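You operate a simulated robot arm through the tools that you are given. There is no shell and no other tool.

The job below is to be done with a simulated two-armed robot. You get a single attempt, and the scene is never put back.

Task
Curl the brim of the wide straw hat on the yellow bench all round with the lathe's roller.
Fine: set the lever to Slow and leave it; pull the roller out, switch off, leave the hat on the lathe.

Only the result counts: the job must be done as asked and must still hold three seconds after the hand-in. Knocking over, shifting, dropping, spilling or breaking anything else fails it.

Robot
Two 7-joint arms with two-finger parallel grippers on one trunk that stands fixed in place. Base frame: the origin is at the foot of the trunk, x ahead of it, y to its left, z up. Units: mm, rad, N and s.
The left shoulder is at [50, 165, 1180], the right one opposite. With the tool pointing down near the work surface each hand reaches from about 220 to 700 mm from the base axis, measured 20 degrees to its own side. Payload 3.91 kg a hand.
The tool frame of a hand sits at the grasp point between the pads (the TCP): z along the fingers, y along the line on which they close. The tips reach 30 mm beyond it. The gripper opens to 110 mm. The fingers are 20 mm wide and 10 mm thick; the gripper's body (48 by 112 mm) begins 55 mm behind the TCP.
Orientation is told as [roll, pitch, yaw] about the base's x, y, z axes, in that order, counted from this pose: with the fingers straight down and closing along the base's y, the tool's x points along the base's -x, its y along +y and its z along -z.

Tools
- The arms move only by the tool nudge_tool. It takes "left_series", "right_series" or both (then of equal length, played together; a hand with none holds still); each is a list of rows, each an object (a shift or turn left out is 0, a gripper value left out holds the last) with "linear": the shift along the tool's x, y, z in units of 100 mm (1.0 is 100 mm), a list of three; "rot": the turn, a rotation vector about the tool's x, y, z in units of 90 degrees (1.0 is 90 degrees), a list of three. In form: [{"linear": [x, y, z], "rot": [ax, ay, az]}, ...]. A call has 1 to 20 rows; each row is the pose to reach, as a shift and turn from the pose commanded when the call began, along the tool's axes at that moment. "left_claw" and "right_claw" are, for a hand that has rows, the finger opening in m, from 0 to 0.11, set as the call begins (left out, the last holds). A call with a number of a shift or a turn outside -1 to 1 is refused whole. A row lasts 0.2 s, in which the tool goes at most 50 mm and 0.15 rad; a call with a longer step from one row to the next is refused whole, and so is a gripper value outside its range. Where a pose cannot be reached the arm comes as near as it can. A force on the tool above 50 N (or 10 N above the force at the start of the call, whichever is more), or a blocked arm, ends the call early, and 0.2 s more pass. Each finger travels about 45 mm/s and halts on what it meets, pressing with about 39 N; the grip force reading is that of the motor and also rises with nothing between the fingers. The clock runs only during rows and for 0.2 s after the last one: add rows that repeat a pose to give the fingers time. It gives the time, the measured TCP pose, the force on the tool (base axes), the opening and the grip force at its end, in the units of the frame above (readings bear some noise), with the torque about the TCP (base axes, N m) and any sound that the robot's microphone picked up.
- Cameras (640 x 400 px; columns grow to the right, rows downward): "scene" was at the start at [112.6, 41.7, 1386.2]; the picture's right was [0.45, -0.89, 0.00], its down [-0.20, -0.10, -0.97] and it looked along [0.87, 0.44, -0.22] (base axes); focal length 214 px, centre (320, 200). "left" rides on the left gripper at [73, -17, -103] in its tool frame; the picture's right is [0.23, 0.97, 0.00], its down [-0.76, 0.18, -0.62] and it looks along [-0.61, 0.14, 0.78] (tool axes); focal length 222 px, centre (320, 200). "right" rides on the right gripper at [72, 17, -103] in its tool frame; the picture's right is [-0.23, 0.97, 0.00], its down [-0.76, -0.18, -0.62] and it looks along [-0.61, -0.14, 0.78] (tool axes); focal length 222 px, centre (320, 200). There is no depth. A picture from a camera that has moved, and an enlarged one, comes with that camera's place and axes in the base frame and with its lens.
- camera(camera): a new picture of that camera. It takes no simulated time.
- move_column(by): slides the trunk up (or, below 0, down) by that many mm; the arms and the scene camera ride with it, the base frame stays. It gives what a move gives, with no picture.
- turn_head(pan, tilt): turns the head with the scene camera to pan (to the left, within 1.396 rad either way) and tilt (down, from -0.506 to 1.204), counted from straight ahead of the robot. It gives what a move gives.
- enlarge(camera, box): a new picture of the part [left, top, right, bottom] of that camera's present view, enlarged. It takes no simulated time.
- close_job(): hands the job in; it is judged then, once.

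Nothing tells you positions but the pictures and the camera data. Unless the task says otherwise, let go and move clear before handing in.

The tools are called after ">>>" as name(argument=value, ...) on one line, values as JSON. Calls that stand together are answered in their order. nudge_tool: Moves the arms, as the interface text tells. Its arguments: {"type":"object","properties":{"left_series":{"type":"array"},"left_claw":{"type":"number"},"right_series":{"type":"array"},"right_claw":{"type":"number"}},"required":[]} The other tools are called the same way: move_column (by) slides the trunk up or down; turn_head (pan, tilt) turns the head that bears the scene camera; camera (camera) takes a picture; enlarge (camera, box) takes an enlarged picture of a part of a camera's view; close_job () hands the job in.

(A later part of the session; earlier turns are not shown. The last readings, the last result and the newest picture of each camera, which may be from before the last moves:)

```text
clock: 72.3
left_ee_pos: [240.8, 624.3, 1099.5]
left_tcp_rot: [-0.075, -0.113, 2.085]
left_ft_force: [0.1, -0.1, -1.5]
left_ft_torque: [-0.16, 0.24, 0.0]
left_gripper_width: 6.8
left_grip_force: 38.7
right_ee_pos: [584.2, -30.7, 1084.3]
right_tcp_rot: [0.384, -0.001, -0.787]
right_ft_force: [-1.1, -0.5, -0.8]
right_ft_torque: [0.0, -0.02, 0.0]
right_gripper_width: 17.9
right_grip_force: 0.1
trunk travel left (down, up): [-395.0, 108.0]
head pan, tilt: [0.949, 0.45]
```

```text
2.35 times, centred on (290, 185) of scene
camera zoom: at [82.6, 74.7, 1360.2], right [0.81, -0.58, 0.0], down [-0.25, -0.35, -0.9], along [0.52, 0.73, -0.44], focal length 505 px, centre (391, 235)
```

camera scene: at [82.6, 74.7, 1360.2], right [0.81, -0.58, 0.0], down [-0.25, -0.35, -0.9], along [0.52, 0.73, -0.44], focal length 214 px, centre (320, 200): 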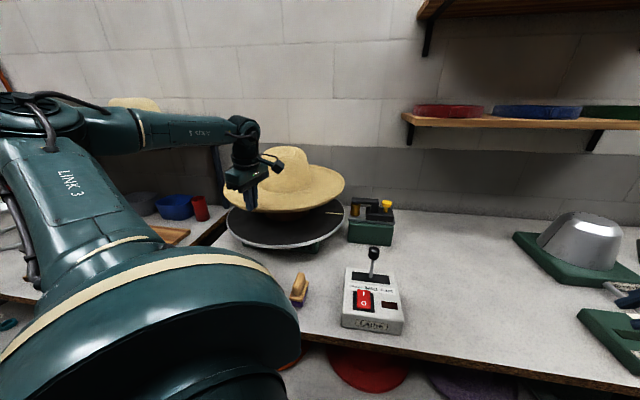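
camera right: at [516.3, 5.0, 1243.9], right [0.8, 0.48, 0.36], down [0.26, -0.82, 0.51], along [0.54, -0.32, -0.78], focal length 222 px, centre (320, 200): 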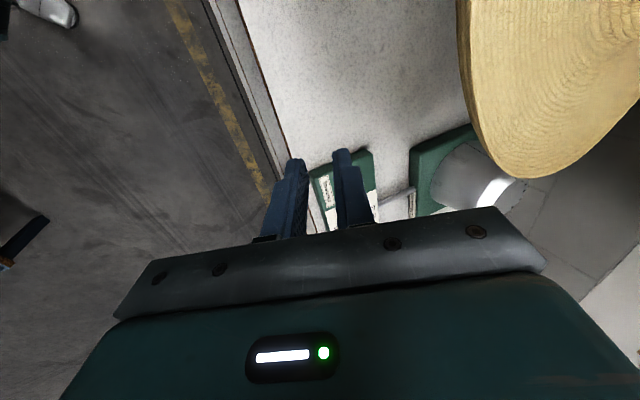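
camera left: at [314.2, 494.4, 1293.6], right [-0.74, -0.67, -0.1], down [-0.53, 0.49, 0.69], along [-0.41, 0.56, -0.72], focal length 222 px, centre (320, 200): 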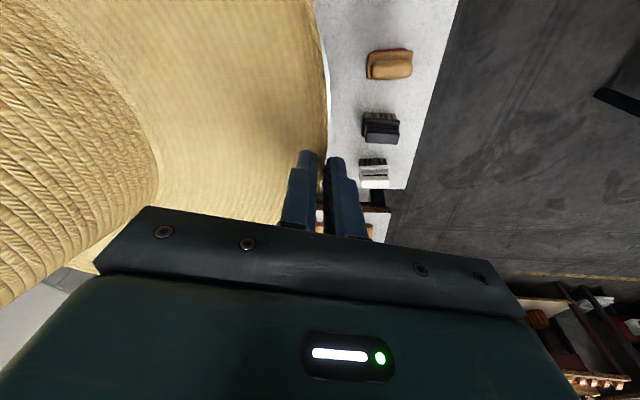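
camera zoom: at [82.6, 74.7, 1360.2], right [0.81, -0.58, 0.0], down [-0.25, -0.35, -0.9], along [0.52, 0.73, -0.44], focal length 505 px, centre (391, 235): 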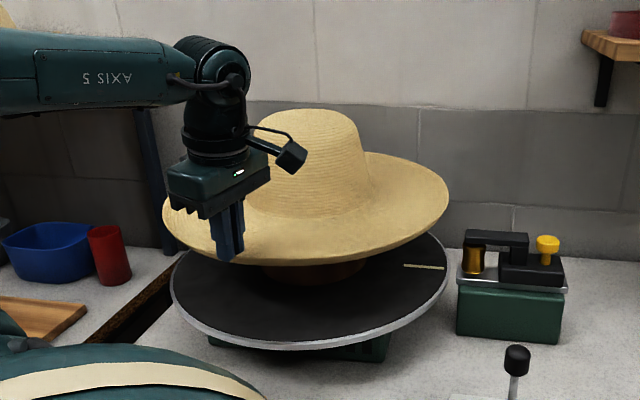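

Hat and disc centres agree within about 3 mm. I continue lowering over the block in steps, watching forces.

>>> move_column(by=-40)

>>> move_column(by=-30)

>>> camera(camera="scene")

>>> enlarge(camera="scene", box=[190, 100, 390, 270])

```text
clock: 73.1
left_ee_pos: [240.1, 625.6, 1058.3]
left_tcp_rot: [-0.075, -0.114, 2.086]
left_ft_force: [0.3, -0.2, -1.6]
left_ft_torque: [-0.14, 0.22, 0.02]
left_gripper_width: 6.7
left_grip_force: 39.3
right_ee_pos: [584.2, -30.4, 1045.2]
right_tcp_rot: [0.385, 0.0, -0.785]
right_ft_force: [0.4, 0.9, 0.9]
right_ft_torque: [0.02, 0.0, 0.01]
right_gripper_width: 17.9
right_grip_force: 0.1
trunk travel left (down, up): [-355.0, 148.0]
head pan, tilt: [0.949, 0.45]
```

```text
clock: 73.9
left_ee_pos: [240.5, 624.8, 1028.1]
left_tcp_rot: [-0.074, -0.113, 2.086]
left_ft_force: [0.5, -0.4, -1.3]
left_ft_torque: [-0.14, 0.2, 0.0]
left_gripper_width: 6.8
left_grip_force: 39.0
right_ee_pos: [584.5, -30.3, 1015.5]
right_tcp_rot: [0.384, 0.0, -0.786]
right_ft_force: [1.2, -0.3, -0.4]
right_ft_torque: [-0.01, 0.0, -0.05]
right_gripper_width: 18.1
right_grip_force: 0.1
trunk travel left (down, up): [-325.0, 178.0]
head pan, tilt: [0.949, 0.45]
```

```text
taken
camera scene: at [82.6, 74.7, 1290.1], right [0.81, -0.58, 0.0], down [-0.25, -0.35, -0.9], along [0.52, 0.73, -0.44], focal length 214 px, centre (320, 200)
```

scene: 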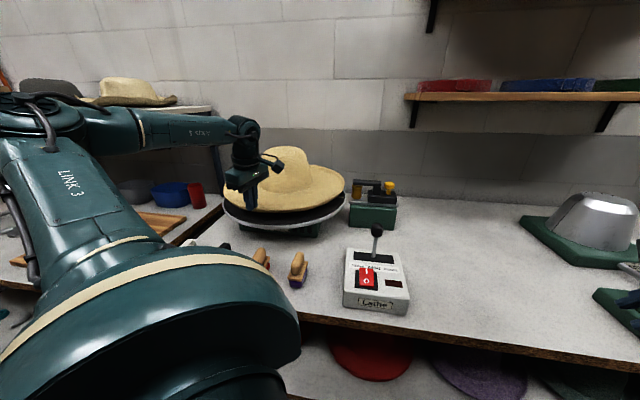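

```text
2.35 times, centred on (290, 185) of scene
camera zoom: at [82.6, 74.7, 1290.1], right [0.81, -0.58, 0.0], down [-0.25, -0.35, -0.9], along [0.52, 0.73, -0.44], focal length 505 px, centre (391, 235)
```

zoom: 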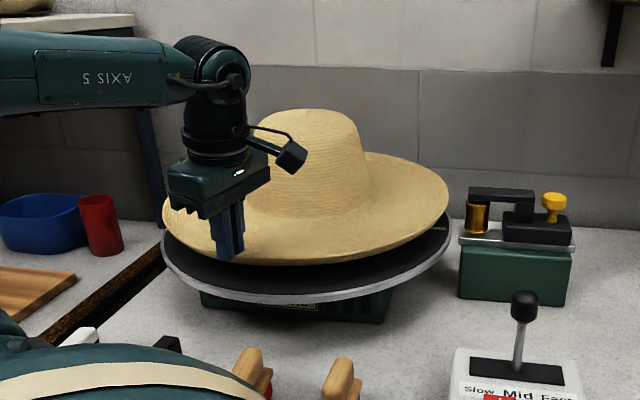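

Still free of contact; the hat is sliding over the block. I lower further in finer steps.

>>> move_column(by=-20)

>>> move_column(by=-7)

>>> enlarge(camera="scene", box=[210, 150, 370, 260])

```text
clock: 74.6
left_ee_pos: [241.2, 624.1, 1009.9]
left_tcp_rot: [-0.074, -0.113, 2.089]
left_ft_force: [1.0, 0.2, 0.8]
left_ft_torque: [-0.23, 0.07, 0.02]
left_gripper_width: 6.7
left_grip_force: 38.9
right_ee_pos: [584.2, -30.6, 995.4]
right_tcp_rot: [0.386, 0.0, -0.786]
right_ft_force: [-0.6, -0.5, -0.5]
right_ft_torque: [0.0, 0.0, 0.01]
right_gripper_width: 18.1
right_grip_force: 0.1
trunk travel left (down, up): [-305.0, 198.0]
head pan, tilt: [0.949, 0.45]
```

```text
clock: 75.1
left_ee_pos: [240.4, 624.4, 1008.1]
left_tcp_rot: [-0.087, -0.117, 2.089]
left_ft_force: [3.5, 2.8, 34.1]
left_ft_torque: [-0.04, 0.06, -0.06]
left_gripper_width: 6.7
left_grip_force: 38.8
right_ee_pos: [584.1, -31.4, 989.6]
right_tcp_rot: [0.385, 0.002, -0.786]
right_ft_force: [-0.2, 0.2, -0.2]
right_ft_torque: [0.01, 0.02, 0.01]
right_gripper_width: 18.0
right_grip_force: 0.0
trunk travel left (down, up): [-298.0, 205.0]
head pan, tilt: [0.949, 0.45]
```

```text
3.64 times, centred on (290, 205) of scene
camera zoom: at [81.7, 71.7, 1263.9], right [0.81, -0.58, 0.0], down [-0.25, -0.35, -0.9], along [0.52, 0.73, -0.43], focal length 780 px, centre (429, 182)
```

zoom: 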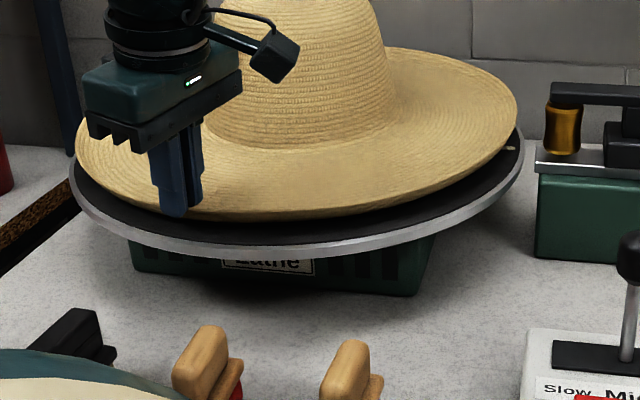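

Contact: the near side has reached the disc (34 N directly under the fingers). I back up by 6 mm to unload, then look closely.

>>> move_column(by=6)

>>> enlarge(camera="scene", box=[215, 165, 305, 235])

>>> enlarge(camera="scene", box=[290, 155, 370, 225])

>>> camera(camera="left")

```text
clock: 75.7
left_ee_pos: [241.2, 623.4, 1008.3]
left_tcp_rot: [-0.071, -0.114, 2.084]
left_ft_force: [4.9, 2.2, 13.7]
left_ft_torque: [0.4, 0.27, -0.08]
left_gripper_width: 6.5
left_grip_force: 39.0
right_ee_pos: [585.0, -30.8, 994.3]
right_tcp_rot: [0.384, 0.002, -0.785]
right_ft_force: [0.5, -0.3, 0.2]
right_ft_torque: [-0.01, 0.0, -0.02]
right_gripper_width: 17.8
right_grip_force: 0.2
trunk travel left (down, up): [-304.0, 199.0]
head pan, tilt: [0.949, 0.45]
```

```text
5.71 times, centred on (260, 200) of scene
camera zoom: at [82.8, 73.4, 1269.1], right [0.81, -0.58, 0.0], down [-0.25, -0.35, -0.9], along [0.52, 0.73, -0.43], focal length 1226 px, centre (663, 200)
```

zoom: 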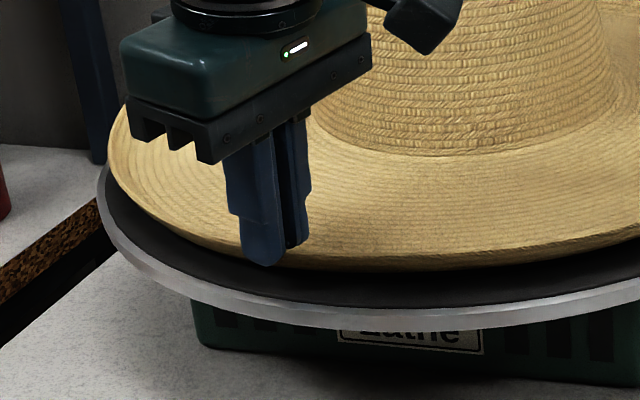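

```text
5.71 times, centred on (330, 190) of scene
camera zoom: at [82.8, 73.4, 1269.1], right [0.81, -0.58, 0.0], down [-0.25, -0.35, -0.9], along [0.52, 0.73, -0.43], focal length 1226 px, centre (263, 257)
```

zoom: 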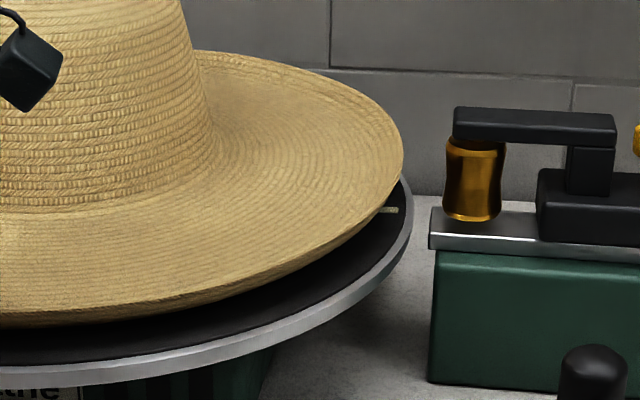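

```text
taken
camera left: at [290.0, 554.3, 1103.6], right [-0.74, -0.67, -0.1], down [-0.53, 0.49, 0.69], along [-0.41, 0.56, -0.72], focal length 222 px, centre (320, 200)
```

left: 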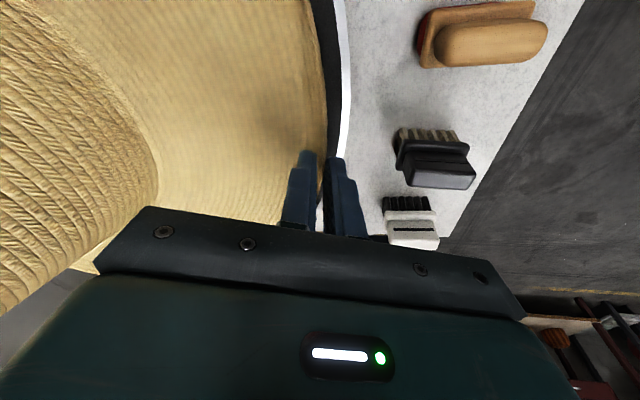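

The near side of the brim rests on the disc; the other sides are within a few millimetres. I unload slightly and open the fingers to release the hat.

>>> move_column(by=3)

>>> nudge_tool(left_series=[{}, {}, {}, {}], left_claw=0.024)

>>> enlarge(camera="scene", box=[205, 140, 365, 250])

>>> camera(camera="left")

```text
clock: 76.2
left_ee_pos: [240.8, 624.6, 1008.8]
left_tcp_rot: [-0.066, -0.112, 2.086]
left_ft_force: [0.4, 0.5, -1.5]
left_ft_torque: [-0.15, 0.2, -0.02]
left_gripper_width: 6.8
left_grip_force: 39.4
right_ee_pos: [584.2, -30.0, 997.1]
right_tcp_rot: [0.384, 0.001, -0.785]
right_ft_force: [0.1, -0.3, -0.9]
right_ft_torque: [-0.01, 0.01, 0.0]
right_gripper_width: 17.9
right_grip_force: 0.0
trunk travel left (down, up): [-307.0, 196.0]
head pan, tilt: [0.949, 0.45]
```

```text
clock: 77.2
left_ee_pos: [240.6, 625.8, 1011.3]
left_tcp_rot: [-0.074, -0.113, 2.085]
left_ft_force: [-0.2, 0.7, -0.8]
left_ft_torque: [-0.01, 0.01, 0.01]
left_gripper_width: 24.0
left_grip_force: 0.0
right_ee_pos: [584.4, -30.1, 997.7]
right_tcp_rot: [0.383, -0.001, -0.786]
right_ft_force: [0.2, 0.0, 0.1]
right_ft_torque: [0.0, 0.0, 0.02]
right_gripper_width: 17.9
right_grip_force: 0.1
trunk travel left (down, up): [-307.0, 196.0]
head pan, tilt: [0.949, 0.45]
```

```text
3.64 times, centred on (285, 195) of scene
camera zoom: at [82.7, 74.6, 1272.1], right [0.81, -0.58, 0.0], down [-0.25, -0.35, -0.9], along [0.52, 0.73, -0.44], focal length 780 px, centre (447, 218)
```

zoom: 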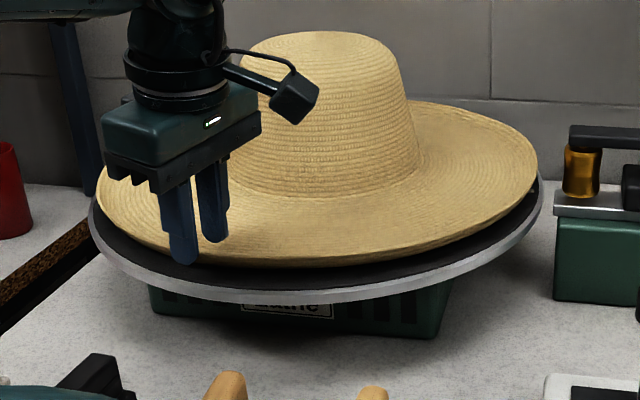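

```text
taken
camera left: at [289.7, 555.7, 1106.8], right [-0.74, -0.67, -0.1], down [-0.53, 0.49, 0.69], along [-0.41, 0.56, -0.72], focal length 222 px, centre (320, 200)
```

left: 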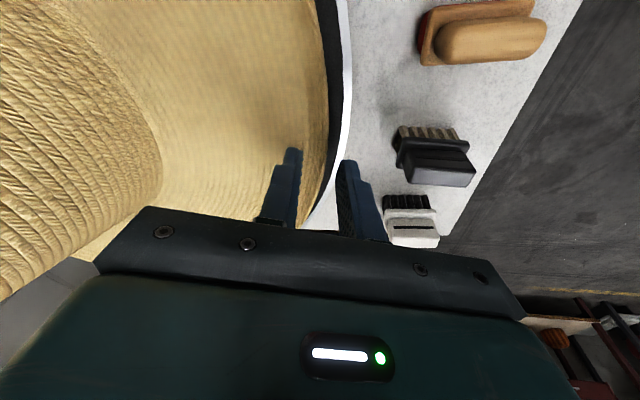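

The hat is released and resting on the lathe. I withdraw the left hand upward.

>>> nudge_tool(left_series=[{"linear": [0, 0, -0.1]}, {"linear": [0, 0, -0.25]}, {"linear": [0, 0, -0.5]}, {"linear": [0, 0, -0.8]}, {"linear": [0, 0, -1.0]}])

>>> camera(camera="scene")

>>> enlarge(camera="scene", box=[205, 130, 375, 250])

```text
clock: 78.4
left_ee_pos: [241.1, 612.6, 1110.2]
left_tcp_rot: [-0.072, -0.112, 2.084]
left_ft_force: [0.0, -0.1, -0.9]
left_ft_torque: [0.02, -0.01, 0.03]
left_gripper_width: 23.8
left_grip_force: 0.1
right_ee_pos: [584.5, -29.7, 997.4]
right_tcp_rot: [0.385, 0.0, -0.785]
right_ft_force: [0.5, 0.6, -0.5]
right_ft_torque: [0.01, -0.01, -0.03]
right_gripper_width: 18.0
right_grip_force: 0.0
trunk travel left (down, up): [-307.0, 196.0]
head pan, tilt: [0.949, 0.45]
```

```text
taken
camera scene: at [82.7, 74.5, 1272.1], right [0.81, -0.58, 0.0], down [-0.25, -0.35, -0.9], along [0.52, 0.73, -0.44], focal length 214 px, centre (320, 200)
```

scene: 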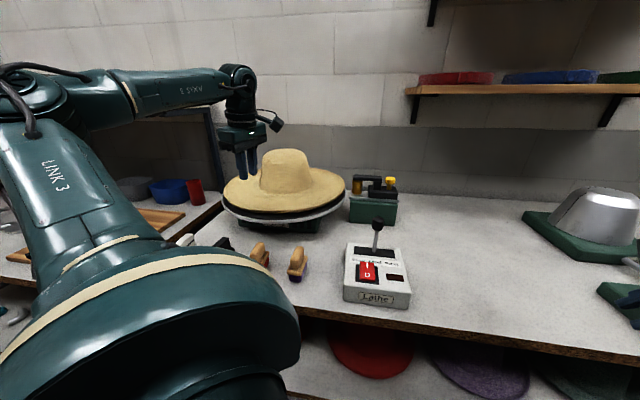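

```text
3.33 times, centred on (290, 190) of scene
camera zoom: at [82.7, 74.5, 1272.1], right [0.81, -0.58, 0.0], down [-0.25, -0.35, -0.9], along [0.52, 0.73, -0.44], focal length 715 px, centre (420, 233)
```

zoom: 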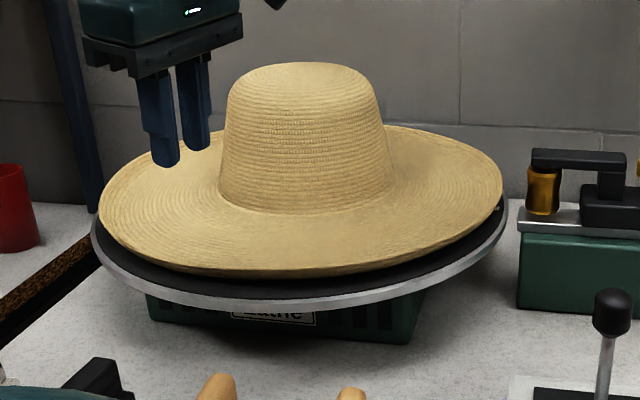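

The hat appears to sit squarely. I zoom in to check centring and that it lies flat.

>>> enlarge(camera="scene", box=[215, 185, 285, 235])

>>> enlarge(camera="scene", box=[290, 170, 360, 220])

>>> enlarge(camera="scene", box=[335, 165, 405, 225])

```text
8.00 times, centred on (250, 210) of scene
camera zoom: at [82.7, 74.5, 1272.1], right [0.81, -0.58, 0.0], down [-0.25, -0.35, -0.9], along [0.52, 0.73, -0.44], focal length 1716 px, centre (880, 120)
```

zoom: 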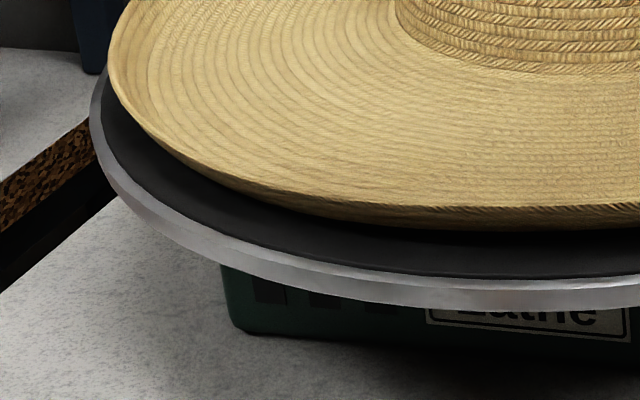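

```text
8.00 times, centred on (325, 195) of scene
camera zoom: at [82.7, 74.5, 1272.1], right [0.81, -0.58, 0.0], down [-0.25, -0.35, -0.9], along [0.52, 0.73, -0.44], focal length 1716 px, centre (280, 240)
```

zoom: 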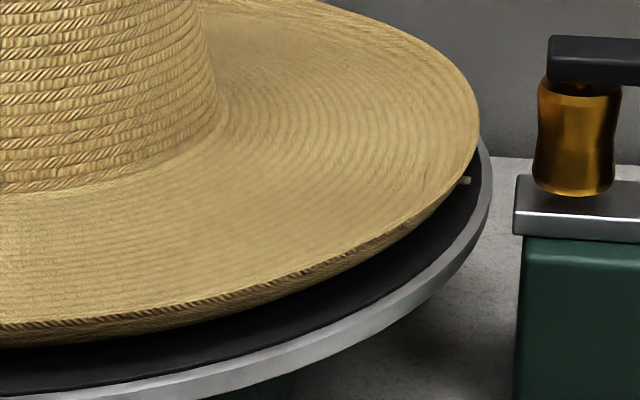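

```text
6.67 times, centred on (370, 195) of scene
camera zoom: at [82.7, 74.5, 1272.1], right [0.81, -0.58, 0.0], down [-0.25, -0.35, -0.9], along [0.52, 0.73, -0.44], focal length 1430 px, centre (-13, 233)
```

zoom: 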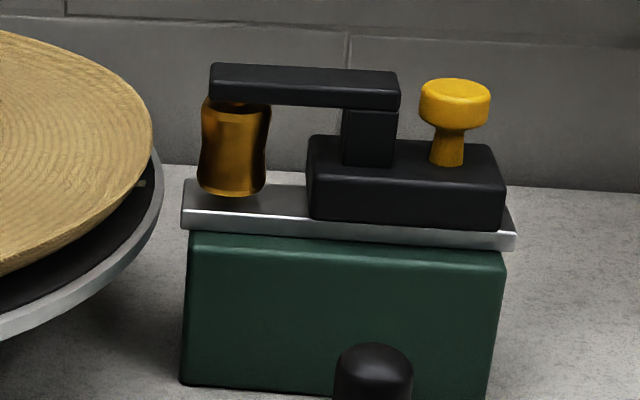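

The hat lies flat on the disc, centred within a few millimetres. Next: the lever. I straighten the left hand and bring it back toward the control box with fingers closed.

>>> nudge_tool(left_series=[{"linear": [0.24, -0.02, -0.03], "rot": [-0.012, 0.018, -0.001]}, {"linear": [0.48, -0.045, -0.052], "rot": [-0.023, 0.036, -0.002]}, {"linear": [0.72, -0.07, -0.078], "rot": [-0.035, 0.054, -0.002]}, {"linear": [0.96, -0.09, -0.104], "rot": [-0.046, 0.072, -0.003]}], left_claw=0.0)

>>> nudge_tool(left_series=[{"linear": [0.1, 0, 0], "rot": [0, 0, 0.09]}, {"linear": [0.2, 0, 0], "rot": [0, 0, 0.18]}, {"linear": [0.3, 0, 0], "rot": [0, 0, 0.27]}, {"linear": [0.4, 0, 0], "rot": [0, 0, 0.36]}, {"linear": [0.5, 0, 0], "rot": [0, 0, 0.45]}, {"linear": [0.6, 0, 0], "rot": [0, 0, 0.54]}, {"linear": [0.7, 0, 0], "rot": [0, 0, 0.63]}, {"linear": [0.8, 0, 0], "rot": [0, 0, 0.72]}, {"linear": [0.9, 0, 0], "rot": [0, 0, 0.81]}, {"linear": [0.98, 0, 0], "rot": [0, 0, 0.828]}])

>>> camera(camera="scene")

>>> camera(camera="left")

```text
clock: 79.4
left_ee_pos: [295.8, 531.8, 1112.6]
left_tcp_rot: [0.002, -0.001, 2.087]
left_ft_force: [-0.3, -0.1, -0.2]
left_ft_torque: [0.02, -0.01, 0.0]
left_gripper_width: 0.0
left_grip_force: 38.0
right_ee_pos: [584.9, -30.3, 997.4]
right_tcp_rot: [0.384, 0.001, -0.785]
right_ft_force: [0.0, -0.2, -0.5]
right_ft_torque: [-0.03, 0.02, -0.01]
right_gripper_width: 18.2
right_grip_force: 0.1
trunk travel left (down, up): [-307.0, 196.0]
head pan, tilt: [0.949, 0.45]
```

```text
clock: 81.6
left_ee_pos: [343.5, 444.6, 1110.3]
left_tcp_rot: [-0.001, -0.001, 0.784]
left_ft_force: [0.6, 0.8, 0.4]
left_ft_torque: [-0.02, -0.02, 0.01]
left_gripper_width: 0.0
left_grip_force: 37.4
right_ee_pos: [584.7, -30.7, 997.8]
right_tcp_rot: [0.384, 0.0, -0.785]
right_ft_force: [0.3, -0.3, 0.0]
right_ft_torque: [-0.03, 0.01, 0.0]
right_gripper_width: 17.9
right_grip_force: 0.0
trunk travel left (down, up): [-307.0, 196.0]
head pan, tilt: [0.949, 0.45]
```

```text
taken
camera scene: at [82.7, 74.6, 1272.1], right [0.81, -0.58, 0.0], down [-0.25, -0.35, -0.9], along [0.52, 0.73, -0.44], focal length 214 px, centre (320, 200)
```

scene: 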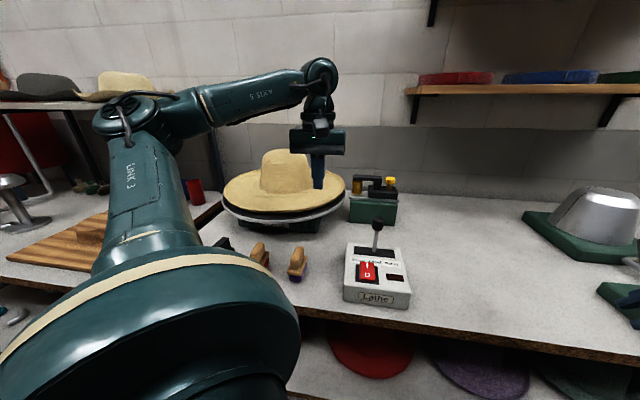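

```text
taken
camera left: at [303.8, 381.6, 1214.1], right [-0.85, 0.53, 0.0], down [0.41, 0.66, 0.62], along [0.33, 0.53, -0.78], focal length 222 px, centre (320, 200)
```

left: 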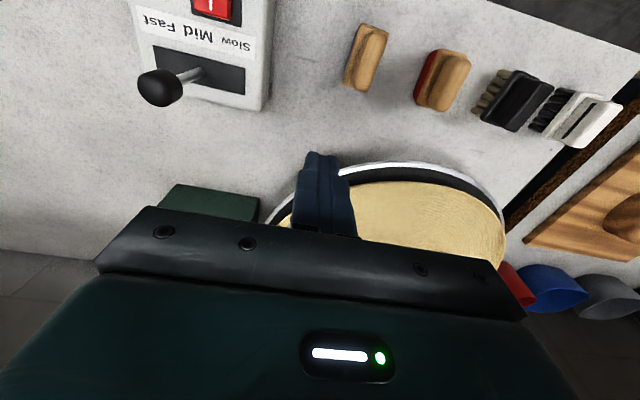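

I'll zoom on the lever from both cameras to fix its position.

>>> enlarge(camera="scene", box=[335, 205, 415, 315])

>>> enlarge(camera="left", box=[110, 0, 290, 120])

```text
3.64 times, centred on (375, 260) of scene
camera zoom: at [82.7, 74.6, 1272.1], right [0.81, -0.58, 0.0], down [-0.25, -0.35, -0.9], along [0.52, 0.73, -0.44], focal length 780 px, centre (120, -18)
```

zoom: 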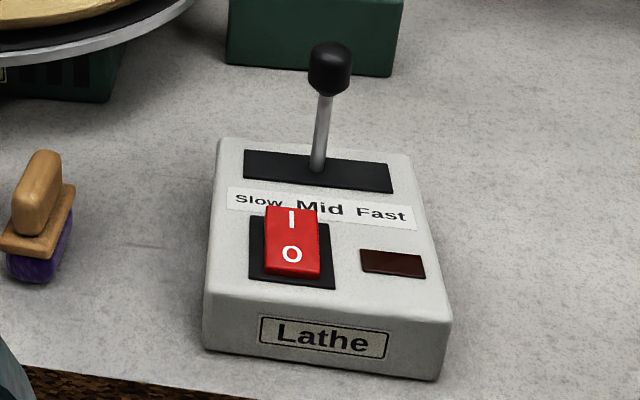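

```text
3.33 times, centred on (200, 60) of left
camera zoom: at [303.8, 381.6, 1214.1], right [-0.85, 0.53, 0.0], down [0.41, 0.66, 0.62], along [0.33, 0.53, -0.78], focal length 740 px, centre (720, 667)
```

zoom: 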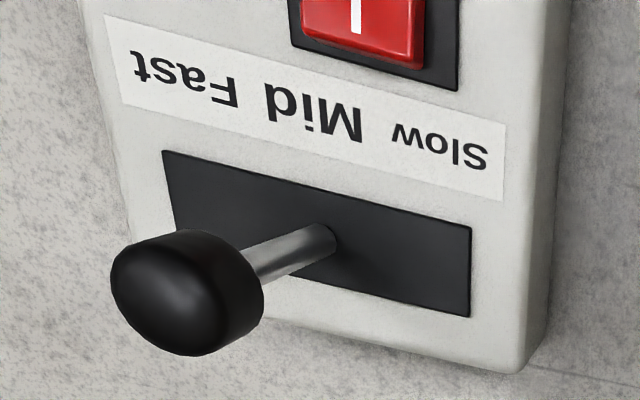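

The lever knob is at (445, 346, 1001) with the stick upright at Mid; Slow is toward the lathe (left). I move the closed fingers to its right side.

>>> nudge_tool(left_series=[{"linear": [0, -0.25, 0]}, {"linear": [0, -0.5, 0]}, {"linear": [0, -0.75, 0]}, {"linear": [0, -0.95, 0]}])

>>> nudge_tool(left_series=[{"linear": [0, -0.25, 0]}, {"linear": [0, -0.5, 0]}, {"linear": [0, -0.75, 0]}, {"linear": [0, -0.93, 0]}, {"linear": [0, -0.93, 0.25]}, {"linear": [0, -0.93, 0.5]}])

>>> camera(camera="scene")

>>> camera(camera="left")

```text
clock: 82.6
left_ee_pos: [411.8, 378.1, 1110.3]
left_tcp_rot: [0.0, 0.001, 0.788]
left_ft_force: [-0.6, -0.6, -0.2]
left_ft_torque: [0.03, -0.03, 0.0]
left_gripper_width: 0.4
left_grip_force: 37.7
right_ee_pos: [584.1, -30.4, 997.2]
right_tcp_rot: [0.383, -0.001, -0.786]
right_ft_force: [-0.5, -0.4, -0.8]
right_ft_torque: [-0.01, 0.02, 0.02]
right_gripper_width: 18.1
right_grip_force: 0.0
trunk travel left (down, up): [-307.0, 196.0]
head pan, tilt: [0.949, 0.45]
```

```text
clock: 84.0
left_ee_pos: [477.8, 312.7, 1060.7]
left_tcp_rot: [0.0, -0.001, 0.787]
left_ft_force: [0.0, 0.0, 0.0]
left_ft_torque: [0.0, 0.02, -0.01]
left_gripper_width: 0.0
left_grip_force: 38.1
right_ee_pos: [583.6, -30.1, 996.8]
right_tcp_rot: [0.384, 0.001, -0.784]
right_ft_force: [0.3, 0.2, -0.8]
right_ft_torque: [0.0, -0.01, 0.01]
right_gripper_width: 17.9
right_grip_force: 0.1
trunk travel left (down, up): [-307.0, 196.0]
head pan, tilt: [0.949, 0.45]
```

```text
taken
camera scene: at [82.8, 74.7, 1272.1], right [0.81, -0.58, 0.0], down [-0.25, -0.35, -0.9], along [0.52, 0.73, -0.44], focal length 214 px, centre (320, 200)
```

scene: 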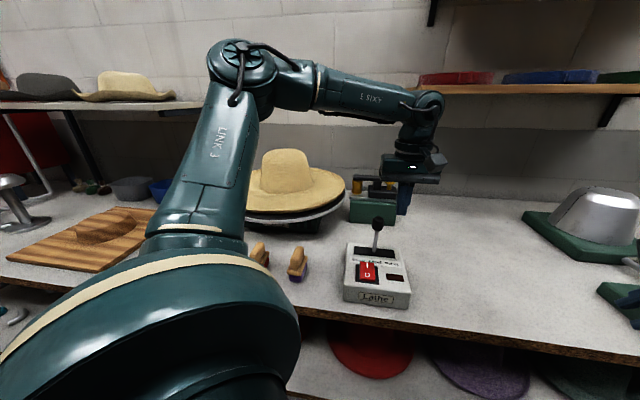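

```text
taken
camera left: at [437.0, 248.8, 1164.1], right [-0.85, 0.53, 0.0], down [0.41, 0.66, 0.62], along [0.33, 0.53, -0.78], focal length 222 px, centre (320, 200)
```

left: 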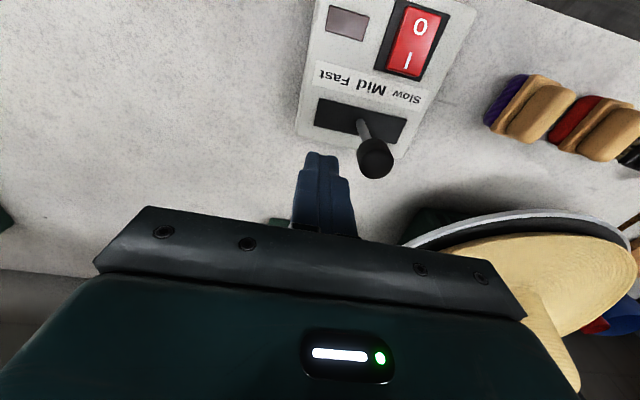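

The fingers are in line with the lever, 47 mm to its right. I lower and push left, step by step.

>>> nudge_tool(left_series=[{"linear": [0, 0, 0.2]}, {"linear": [0, 0, 0.4]}, {"linear": [0, 0, 0.55]}, {"linear": [0, 0, 0.55]}])

>>> nudge_tool(left_series=[{"linear": [0, 0.1, 0]}, {"linear": [0, 0.2, 0]}, {"linear": [0, 0.3, 0]}, {"linear": [0, 0.38, 0]}, {"linear": [0, 0.45, 0]}])

>>> camera(camera="left")

>>> enlarge(camera="scene", box=[335, 165, 435, 315])

```text
clock: 85.0
left_ee_pos: [476.2, 313.0, 1004.2]
left_tcp_rot: [0.0, 0.0, 0.787]
left_ft_force: [-0.7, 0.9, -1.2]
left_ft_torque: [0.02, 0.02, 0.01]
left_gripper_width: 0.0
left_grip_force: 37.3
right_ee_pos: [583.3, -30.8, 996.2]
right_tcp_rot: [0.385, -0.002, -0.785]
right_ft_force: [0.6, 0.7, 0.1]
right_ft_torque: [0.01, -0.01, 0.0]
right_gripper_width: 18.0
right_grip_force: 0.0
trunk travel left (down, up): [-307.0, 196.0]
head pan, tilt: [0.949, 0.45]
```

```text
clock: 86.2
left_ee_pos: [443.9, 345.9, 1004.6]
left_tcp_rot: [-0.001, 0.0, 0.787]
left_ft_force: [-0.9, 0.5, 0.8]
left_ft_torque: [0.03, -0.05, 0.0]
left_gripper_width: 0.1
left_grip_force: 37.5
right_ee_pos: [584.5, -31.3, 996.8]
right_tcp_rot: [0.384, -0.001, -0.785]
right_ft_force: [0.2, -0.3, 0.4]
right_ft_torque: [0.01, 0.01, -0.04]
right_gripper_width: 17.9
right_grip_force: 0.0
trunk travel left (down, up): [-307.0, 196.0]
head pan, tilt: [0.949, 0.45]
```

```text
taken
camera left: at [404.9, 281.5, 1108.6], right [-0.85, 0.53, 0.0], down [0.41, 0.66, 0.62], along [0.33, 0.53, -0.78], focal length 222 px, centre (320, 200)
```

left: 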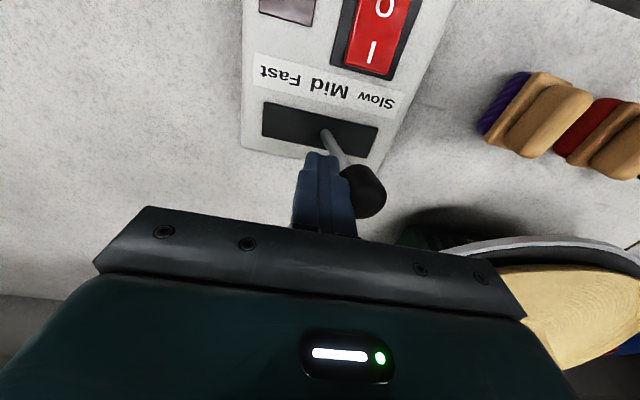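

```text
2.67 times, centred on (385, 240) of scene
camera zoom: at [82.7, 74.7, 1272.1], right [0.81, -0.58, 0.0], down [-0.25, -0.35, -0.9], along [0.52, 0.73, -0.44], focal length 572 px, centre (147, 93)
```

zoom: 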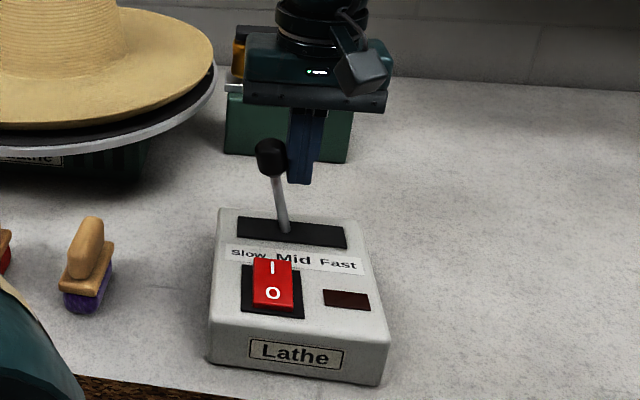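

The lever is tilting toward Slow with little force. I continue in 10 mm increments.

>>> nudge_tool(left_series=[{"linear": [0, 0.05, 0]}, {"linear": [0, 0.1, 0]}, {"linear": [0, 0.1, 0]}])

>>> nudge_tool(left_series=[{"linear": [0, 0.05, 0]}, {"linear": [0, 0.1, 0]}, {"linear": [0, 0.1, 0]}])

>>> enlarge(camera="scene", box=[335, 165, 435, 315])

```text
clock: 87.0
left_ee_pos: [437.6, 352.3, 1004.4]
left_tcp_rot: [0.001, 0.0, 0.785]
left_ft_force: [0.3, 0.0, -0.9]
left_ft_torque: [-0.01, -0.03, 0.01]
left_gripper_width: 0.0
left_grip_force: 37.5
right_ee_pos: [584.9, -29.0, 997.4]
right_tcp_rot: [0.383, -0.001, -0.785]
right_ft_force: [-0.7, -0.2, -0.3]
right_ft_torque: [0.0, -0.01, 0.01]
right_gripper_width: 17.8
right_grip_force: 0.1
trunk travel left (down, up): [-307.0, 196.0]
head pan, tilt: [0.949, 0.45]
```

```text
clock: 87.8
left_ee_pos: [429.3, 359.1, 1003.5]
left_tcp_rot: [0.0, 0.0, 0.787]
left_ft_force: [0.3, -0.2, -0.2]
left_ft_torque: [0.01, 0.0, -0.02]
left_gripper_width: 0.2
left_grip_force: 37.6
right_ee_pos: [584.0, -29.6, 997.5]
right_tcp_rot: [0.383, 0.0, -0.785]
right_ft_force: [0.7, -0.1, 0.6]
right_ft_torque: [0.05, -0.02, 0.03]
right_gripper_width: 18.0
right_grip_force: 0.1
trunk travel left (down, up): [-307.0, 196.0]
head pan, tilt: [0.949, 0.45]
```

```text
2.67 times, centred on (385, 240) of scene
camera zoom: at [82.7, 74.6, 1272.1], right [0.81, -0.58, 0.0], down [-0.25, -0.35, -0.9], along [0.52, 0.73, -0.44], focal length 572 px, centre (147, 93)
```

zoom: 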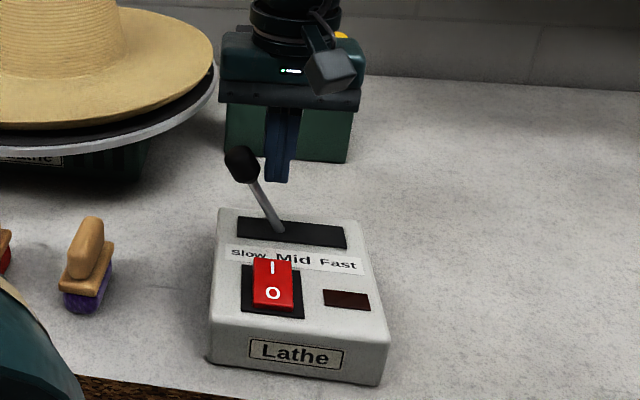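

The lever appears to have snapped away from the finger into the Slow detent. I'll verify from closer.

>>> camera(camera="left")

>>> enlarge(camera="scene", box=[345, 205, 415, 300])

```text
taken
camera left: at [390.5, 295.2, 1108.4], right [-0.85, 0.53, 0.0], down [0.41, 0.66, 0.62], along [0.33, 0.53, -0.78], focal length 222 px, centre (320, 200)
```

left: 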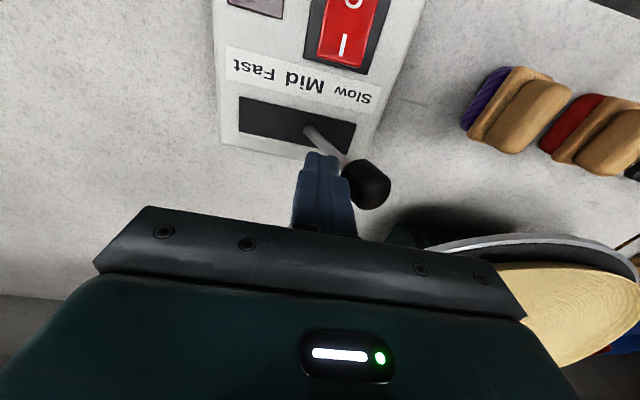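

```text
4.21 times, centred on (380, 252) of scene
camera zoom: at [82.7, 74.6, 1272.1], right [0.81, -0.58, 0.0], down [-0.25, -0.35, -0.9], along [0.52, 0.73, -0.44], focal length 903 px, centre (67, -21)
```

zoom: 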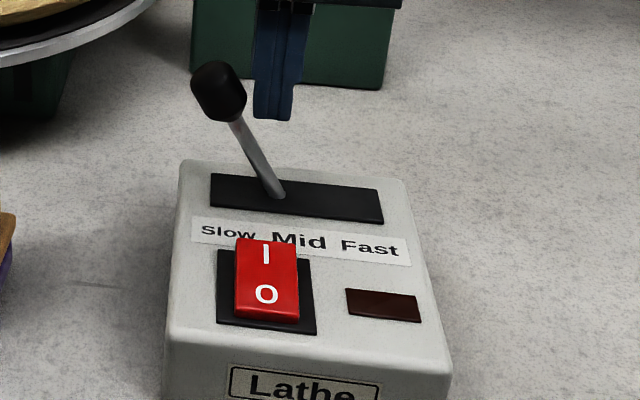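

The knob moved 50 mm toward Slow and stands clear of the finger. I test gently that it is at its stop.

>>> nudge_tool(left_series=[{"linear": [0, 0.04, 0]}, {"linear": [0, 0.08, 0]}, {"linear": [0, 0.08, 0]}])

>>> enlarge(camera="scene", box=[345, 205, 415, 300])

```text
clock: 88.6
left_ee_pos: [425.6, 362.2, 1004.9]
left_tcp_rot: [-0.001, -0.003, 0.785]
left_ft_force: [6.7, -7.5, -2.9]
left_ft_torque: [-0.11, -0.15, 0.01]
left_gripper_width: 0.0
left_grip_force: 38.0
right_ee_pos: [585.2, -30.6, 997.2]
right_tcp_rot: [0.383, 0.0, -0.785]
right_ft_force: [0.6, 0.6, -0.1]
right_ft_torque: [-0.01, 0.03, 0.02]
right_gripper_width: 17.9
right_grip_force: 0.1
trunk travel left (down, up): [-307.0, 196.0]
head pan, tilt: [0.949, 0.45]
```

```text
4.21 times, centred on (380, 252) of scene
camera zoom: at [83.7, 74.1, 1272.1], right [0.81, -0.58, 0.0], down [-0.25, -0.35, -0.9], along [0.52, 0.73, -0.44], focal length 903 px, centre (67, -21)
```

zoom: 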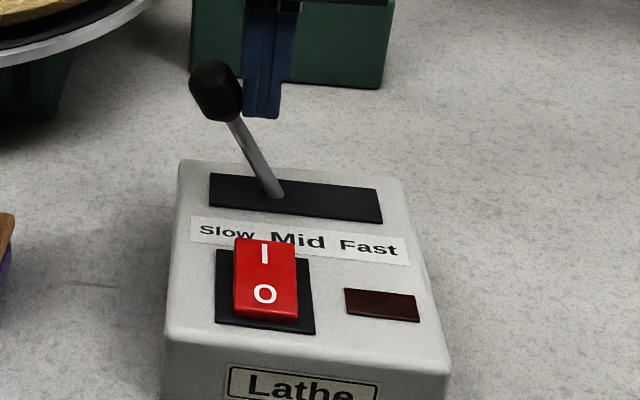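

The lever is firmly at its Slow stop (10 N). I back the fingers off, raise them and move above the switch's I side.

>>> nudge_tool(left_series=[{"linear": [0, -0.15, 0]}, {"linear": [0, -0.35, 0]}, {"linear": [0, -0.45, -0.2]}, {"linear": [0, -0.45, -0.5]}, {"linear": [0, -0.45, -0.7]}])

>>> nudge_tool(left_series=[{"linear": [0.2, 0.1, 0]}, {"linear": [0.4, 0.2, 0]}, {"linear": [0.55, 0.3, 0]}, {"linear": [0.65, 0.35, 0]}, {"linear": [0.65, 0.35, 0]}])

>>> camera(camera="left")

>>> enlarge(camera="scene", box=[335, 165, 435, 315])

```text
clock: 89.8
left_ee_pos: [456.1, 332.9, 1075.2]
left_tcp_rot: [0.0, -0.001, 0.788]
left_ft_force: [1.1, 0.3, 0.9]
left_ft_torque: [0.0, 0.04, 0.04]
left_gripper_width: 0.0
left_grip_force: 37.8
right_ee_pos: [584.4, -30.9, 996.8]
right_tcp_rot: [0.385, -0.001, -0.786]
right_ft_force: [0.9, -0.2, -0.8]
right_ft_torque: [-0.03, -0.01, -0.02]
right_gripper_width: 18.1
right_grip_force: 0.1
trunk travel left (down, up): [-307.0, 196.0]
head pan, tilt: [0.949, 0.45]
```

```text
clock: 91.0
left_ee_pos: [386.2, 312.7, 1075.1]
left_tcp_rot: [-0.001, -0.001, 0.787]
left_ft_force: [-0.2, 0.6, -0.3]
left_ft_torque: [-0.01, -0.02, 0.0]
left_gripper_width: 0.2
left_grip_force: 37.4
right_ee_pos: [584.6, -29.8, 997.7]
right_tcp_rot: [0.384, 0.0, -0.786]
right_ft_force: [0.9, -0.4, 0.5]
right_ft_torque: [-0.03, -0.02, -0.01]
right_gripper_width: 17.9
right_grip_force: 0.0
trunk travel left (down, up): [-307.0, 196.0]
head pan, tilt: [0.949, 0.45]
```

```text
taken
camera left: at [347.2, 248.2, 1178.5], right [-0.85, 0.53, 0.0], down [0.41, 0.66, 0.62], along [0.33, 0.53, -0.78], focal length 222 px, centre (320, 200)
```

left: 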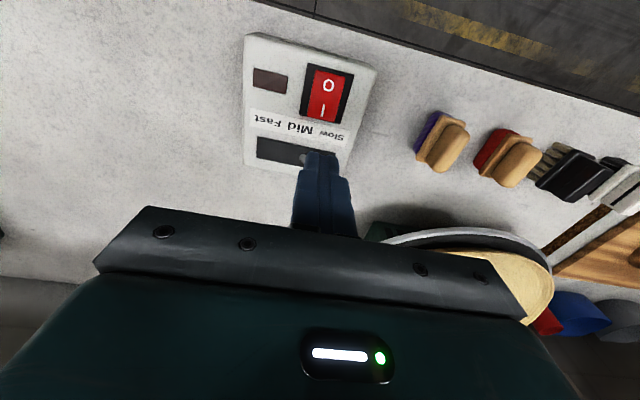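

```text
2.67 times, centred on (385, 240) of scene
camera zoom: at [82.7, 74.6, 1272.1], right [0.81, -0.58, 0.0], down [-0.25, -0.35, -0.9], along [0.52, 0.73, -0.44], focal length 572 px, centre (147, 93)
```

zoom: 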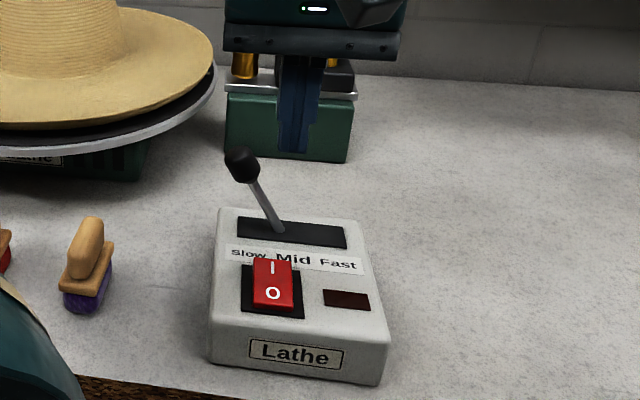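

The rocker's I side stands higher (z≈934) than its O side (924), so it is off. I descend onto the I side.

>>> nudge_tool(left_series=[{"linear": [0.02, 0.03, 0.3]}, {"linear": [0.02, 0.03, 0.6]}, {"linear": [0.02, 0.03, 0.9]}, {"linear": [0.02, 0.03, 1.0]}])

>>> nudge_tool(left_series=[{"linear": [0, 0, 0.04]}, {"linear": [0, 0, 0.08]}, {"linear": [0, 0, 0.12]}])

>>> enlarge(camera="scene", box=[335, 165, 435, 315])

```text
clock: 92.0
left_ee_pos: [382.3, 314.4, 974.2]
left_tcp_rot: [-0.001, 0.0, 0.787]
left_ft_force: [0.2, 0.0, -0.3]
left_ft_torque: [0.02, 0.0, -0.01]
left_gripper_width: 0.0
left_grip_force: 37.7
right_ee_pos: [585.2, -30.8, 998.6]
right_tcp_rot: [0.384, 0.001, -0.785]
right_ft_force: [0.0, 0.6, -0.6]
right_ft_torque: [0.02, 0.0, -0.02]
right_gripper_width: 18.1
right_grip_force: 0.0
trunk travel left (down, up): [-307.0, 196.0]
head pan, tilt: [0.949, 0.45]
```

```text
clock: 92.8
left_ee_pos: [381.1, 314.4, 964.0]
left_tcp_rot: [0.001, 0.0, 0.787]
left_ft_force: [-0.4, -0.4, 0.2]
left_ft_torque: [0.0, 0.01, 0.0]
left_gripper_width: 0.1
left_grip_force: 37.8
right_ee_pos: [583.4, -30.3, 996.8]
right_tcp_rot: [0.383, 0.002, -0.787]
right_ft_force: [0.7, 0.1, -0.4]
right_ft_torque: [-0.02, 0.01, -0.01]
right_gripper_width: 18.0
right_grip_force: 0.0
trunk travel left (down, up): [-307.0, 196.0]
head pan, tilt: [0.949, 0.45]
```

```text
2.67 times, centred on (385, 240) of scene
camera zoom: at [82.7, 74.6, 1272.1], right [0.81, -0.58, 0.0], down [-0.25, -0.35, -0.9], along [0.52, 0.73, -0.44], focal length 572 px, centre (147, 93)
```

zoom: 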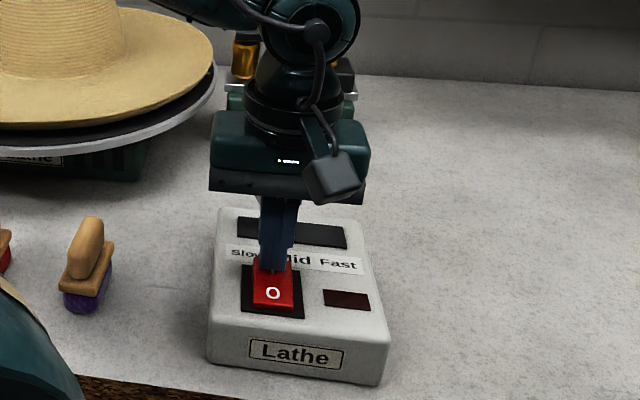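

The finger is right over the I side. Pressing down in small steps, listening for a click.

>>> nudge_tool(left_series=[{"linear": [0, 0, 0.02]}, {"linear": [0, 0, 0.04]}, {"linear": [0, 0, 0.04]}])

>>> nudge_tool(left_series=[{"linear": [0, 0, 0.02]}, {"linear": [0, 0, 0.04]}, {"linear": [0, 0, 0.04]}])

>>> camera(camera="scene")

```text
clock: 93.6
left_ee_pos: [383.4, 312.9, 959.8]
left_tcp_rot: [0.0, -0.001, 0.787]
left_ft_force: [0.6, -0.3, 0.3]
left_ft_torque: [0.01, 0.01, -0.03]
left_gripper_width: 0.0
left_grip_force: 38.1
right_ee_pos: [584.0, -29.9, 998.3]
right_tcp_rot: [0.385, 0.0, -0.786]
right_ft_force: [-0.1, 1.2, 0.2]
right_ft_torque: [0.02, 0.01, -0.01]
right_gripper_width: 18.2
right_grip_force: 0.0
trunk travel left (down, up): [-307.0, 196.0]
head pan, tilt: [0.949, 0.45]
```

```text
clock: 94.4
left_ee_pos: [382.1, 312.2, 957.7]
left_tcp_rot: [-0.004, -0.008, 0.788]
left_ft_force: [1.0, 8.1, 27.2]
left_ft_torque: [0.17, 0.15, -0.04]
left_gripper_width: 0.3
left_grip_force: 37.1
right_ee_pos: [582.8, -30.4, 999.1]
right_tcp_rot: [0.383, -0.001, -0.786]
right_ft_force: [-0.4, 0.4, -0.1]
right_ft_torque: [0.03, 0.04, -0.01]
right_gripper_width: 18.2
right_grip_force: 0.1
trunk travel left (down, up): [-307.0, 196.0]
head pan, tilt: [0.949, 0.45]
```

```text
taken
camera scene: at [81.1, 74.2, 1272.7], right [0.81, -0.58, 0.0], down [-0.25, -0.35, -0.9], along [0.52, 0.73, -0.43], focal length 214 px, centre (320, 200)
```

scene: 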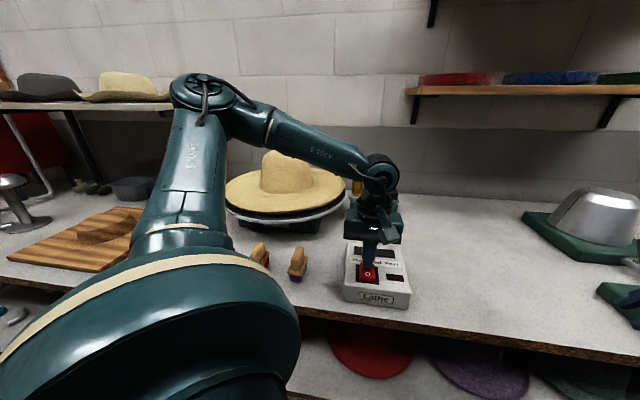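

I felt firm resistance (27 N). I raise the finger to see whether the rocker flipped and the disc turns.

>>> nudge_tool(left_series=[{"linear": [0, 0, -0.1]}, {"linear": [0, 0, -0.3]}, {"linear": [0, 0, -0.6]}, {"linear": [0, 0, -0.9]}])

>>> enlarge(camera="scene", box=[335, 205, 415, 315])

>>> enlarge(camera="scene", box=[205, 130, 405, 250])

>>> camera(camera="left")

```text
clock: 95.4
left_ee_pos: [381.2, 312.0, 1045.1]
left_tcp_rot: [0.0, 0.0, 0.784]
left_ft_force: [-0.1, 0.5, 0.0]
left_ft_torque: [0.02, -0.02, 0.0]
left_gripper_width: 0.0
left_grip_force: 37.2
right_ee_pos: [584.6, -29.9, 996.8]
right_tcp_rot: [0.386, 0.0, -0.785]
right_ft_force: [-0.2, -0.3, -0.3]
right_ft_torque: [0.02, 0.0, 0.02]
right_gripper_width: 18.1
right_grip_force: 0.1
trunk travel left (down, up): [-307.0, 196.0]
head pan, tilt: [0.949, 0.45]
```

```text
3.64 times, centred on (375, 260) of scene
camera zoom: at [82.6, 74.5, 1272.1], right [0.81, -0.58, 0.0], down [-0.25, -0.35, -0.9], along [0.52, 0.73, -0.43], focal length 780 px, centre (120, -18)
```

zoom: 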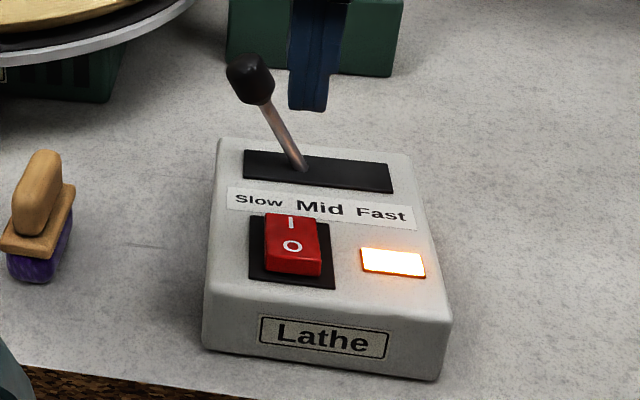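

```text
3.20 times, centred on (305, 190) of scene
camera zoom: at [82.6, 74.5, 1272.1], right [0.81, -0.58, 0.0], down [-0.25, -0.35, -0.9], along [0.52, 0.73, -0.43], focal length 686 px, centre (368, 232)
```

zoom: 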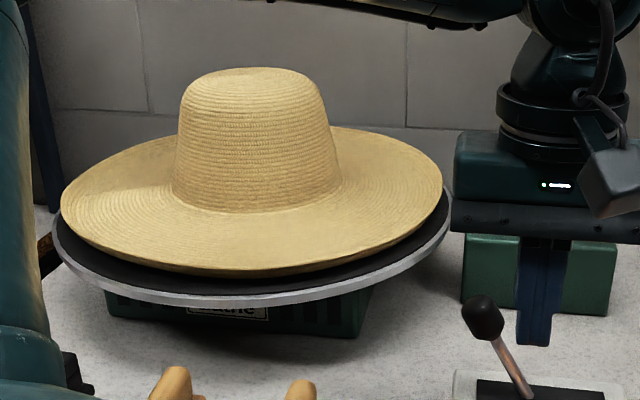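

```text
taken
camera left: at [342.9, 248.6, 1148.7], right [-0.85, 0.53, 0.0], down [0.41, 0.66, 0.62], along [0.33, 0.53, -0.78], focal length 222 px, centre (320, 200)
```

left: 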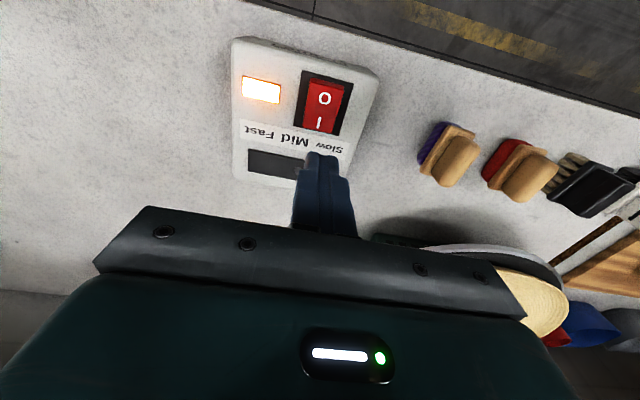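

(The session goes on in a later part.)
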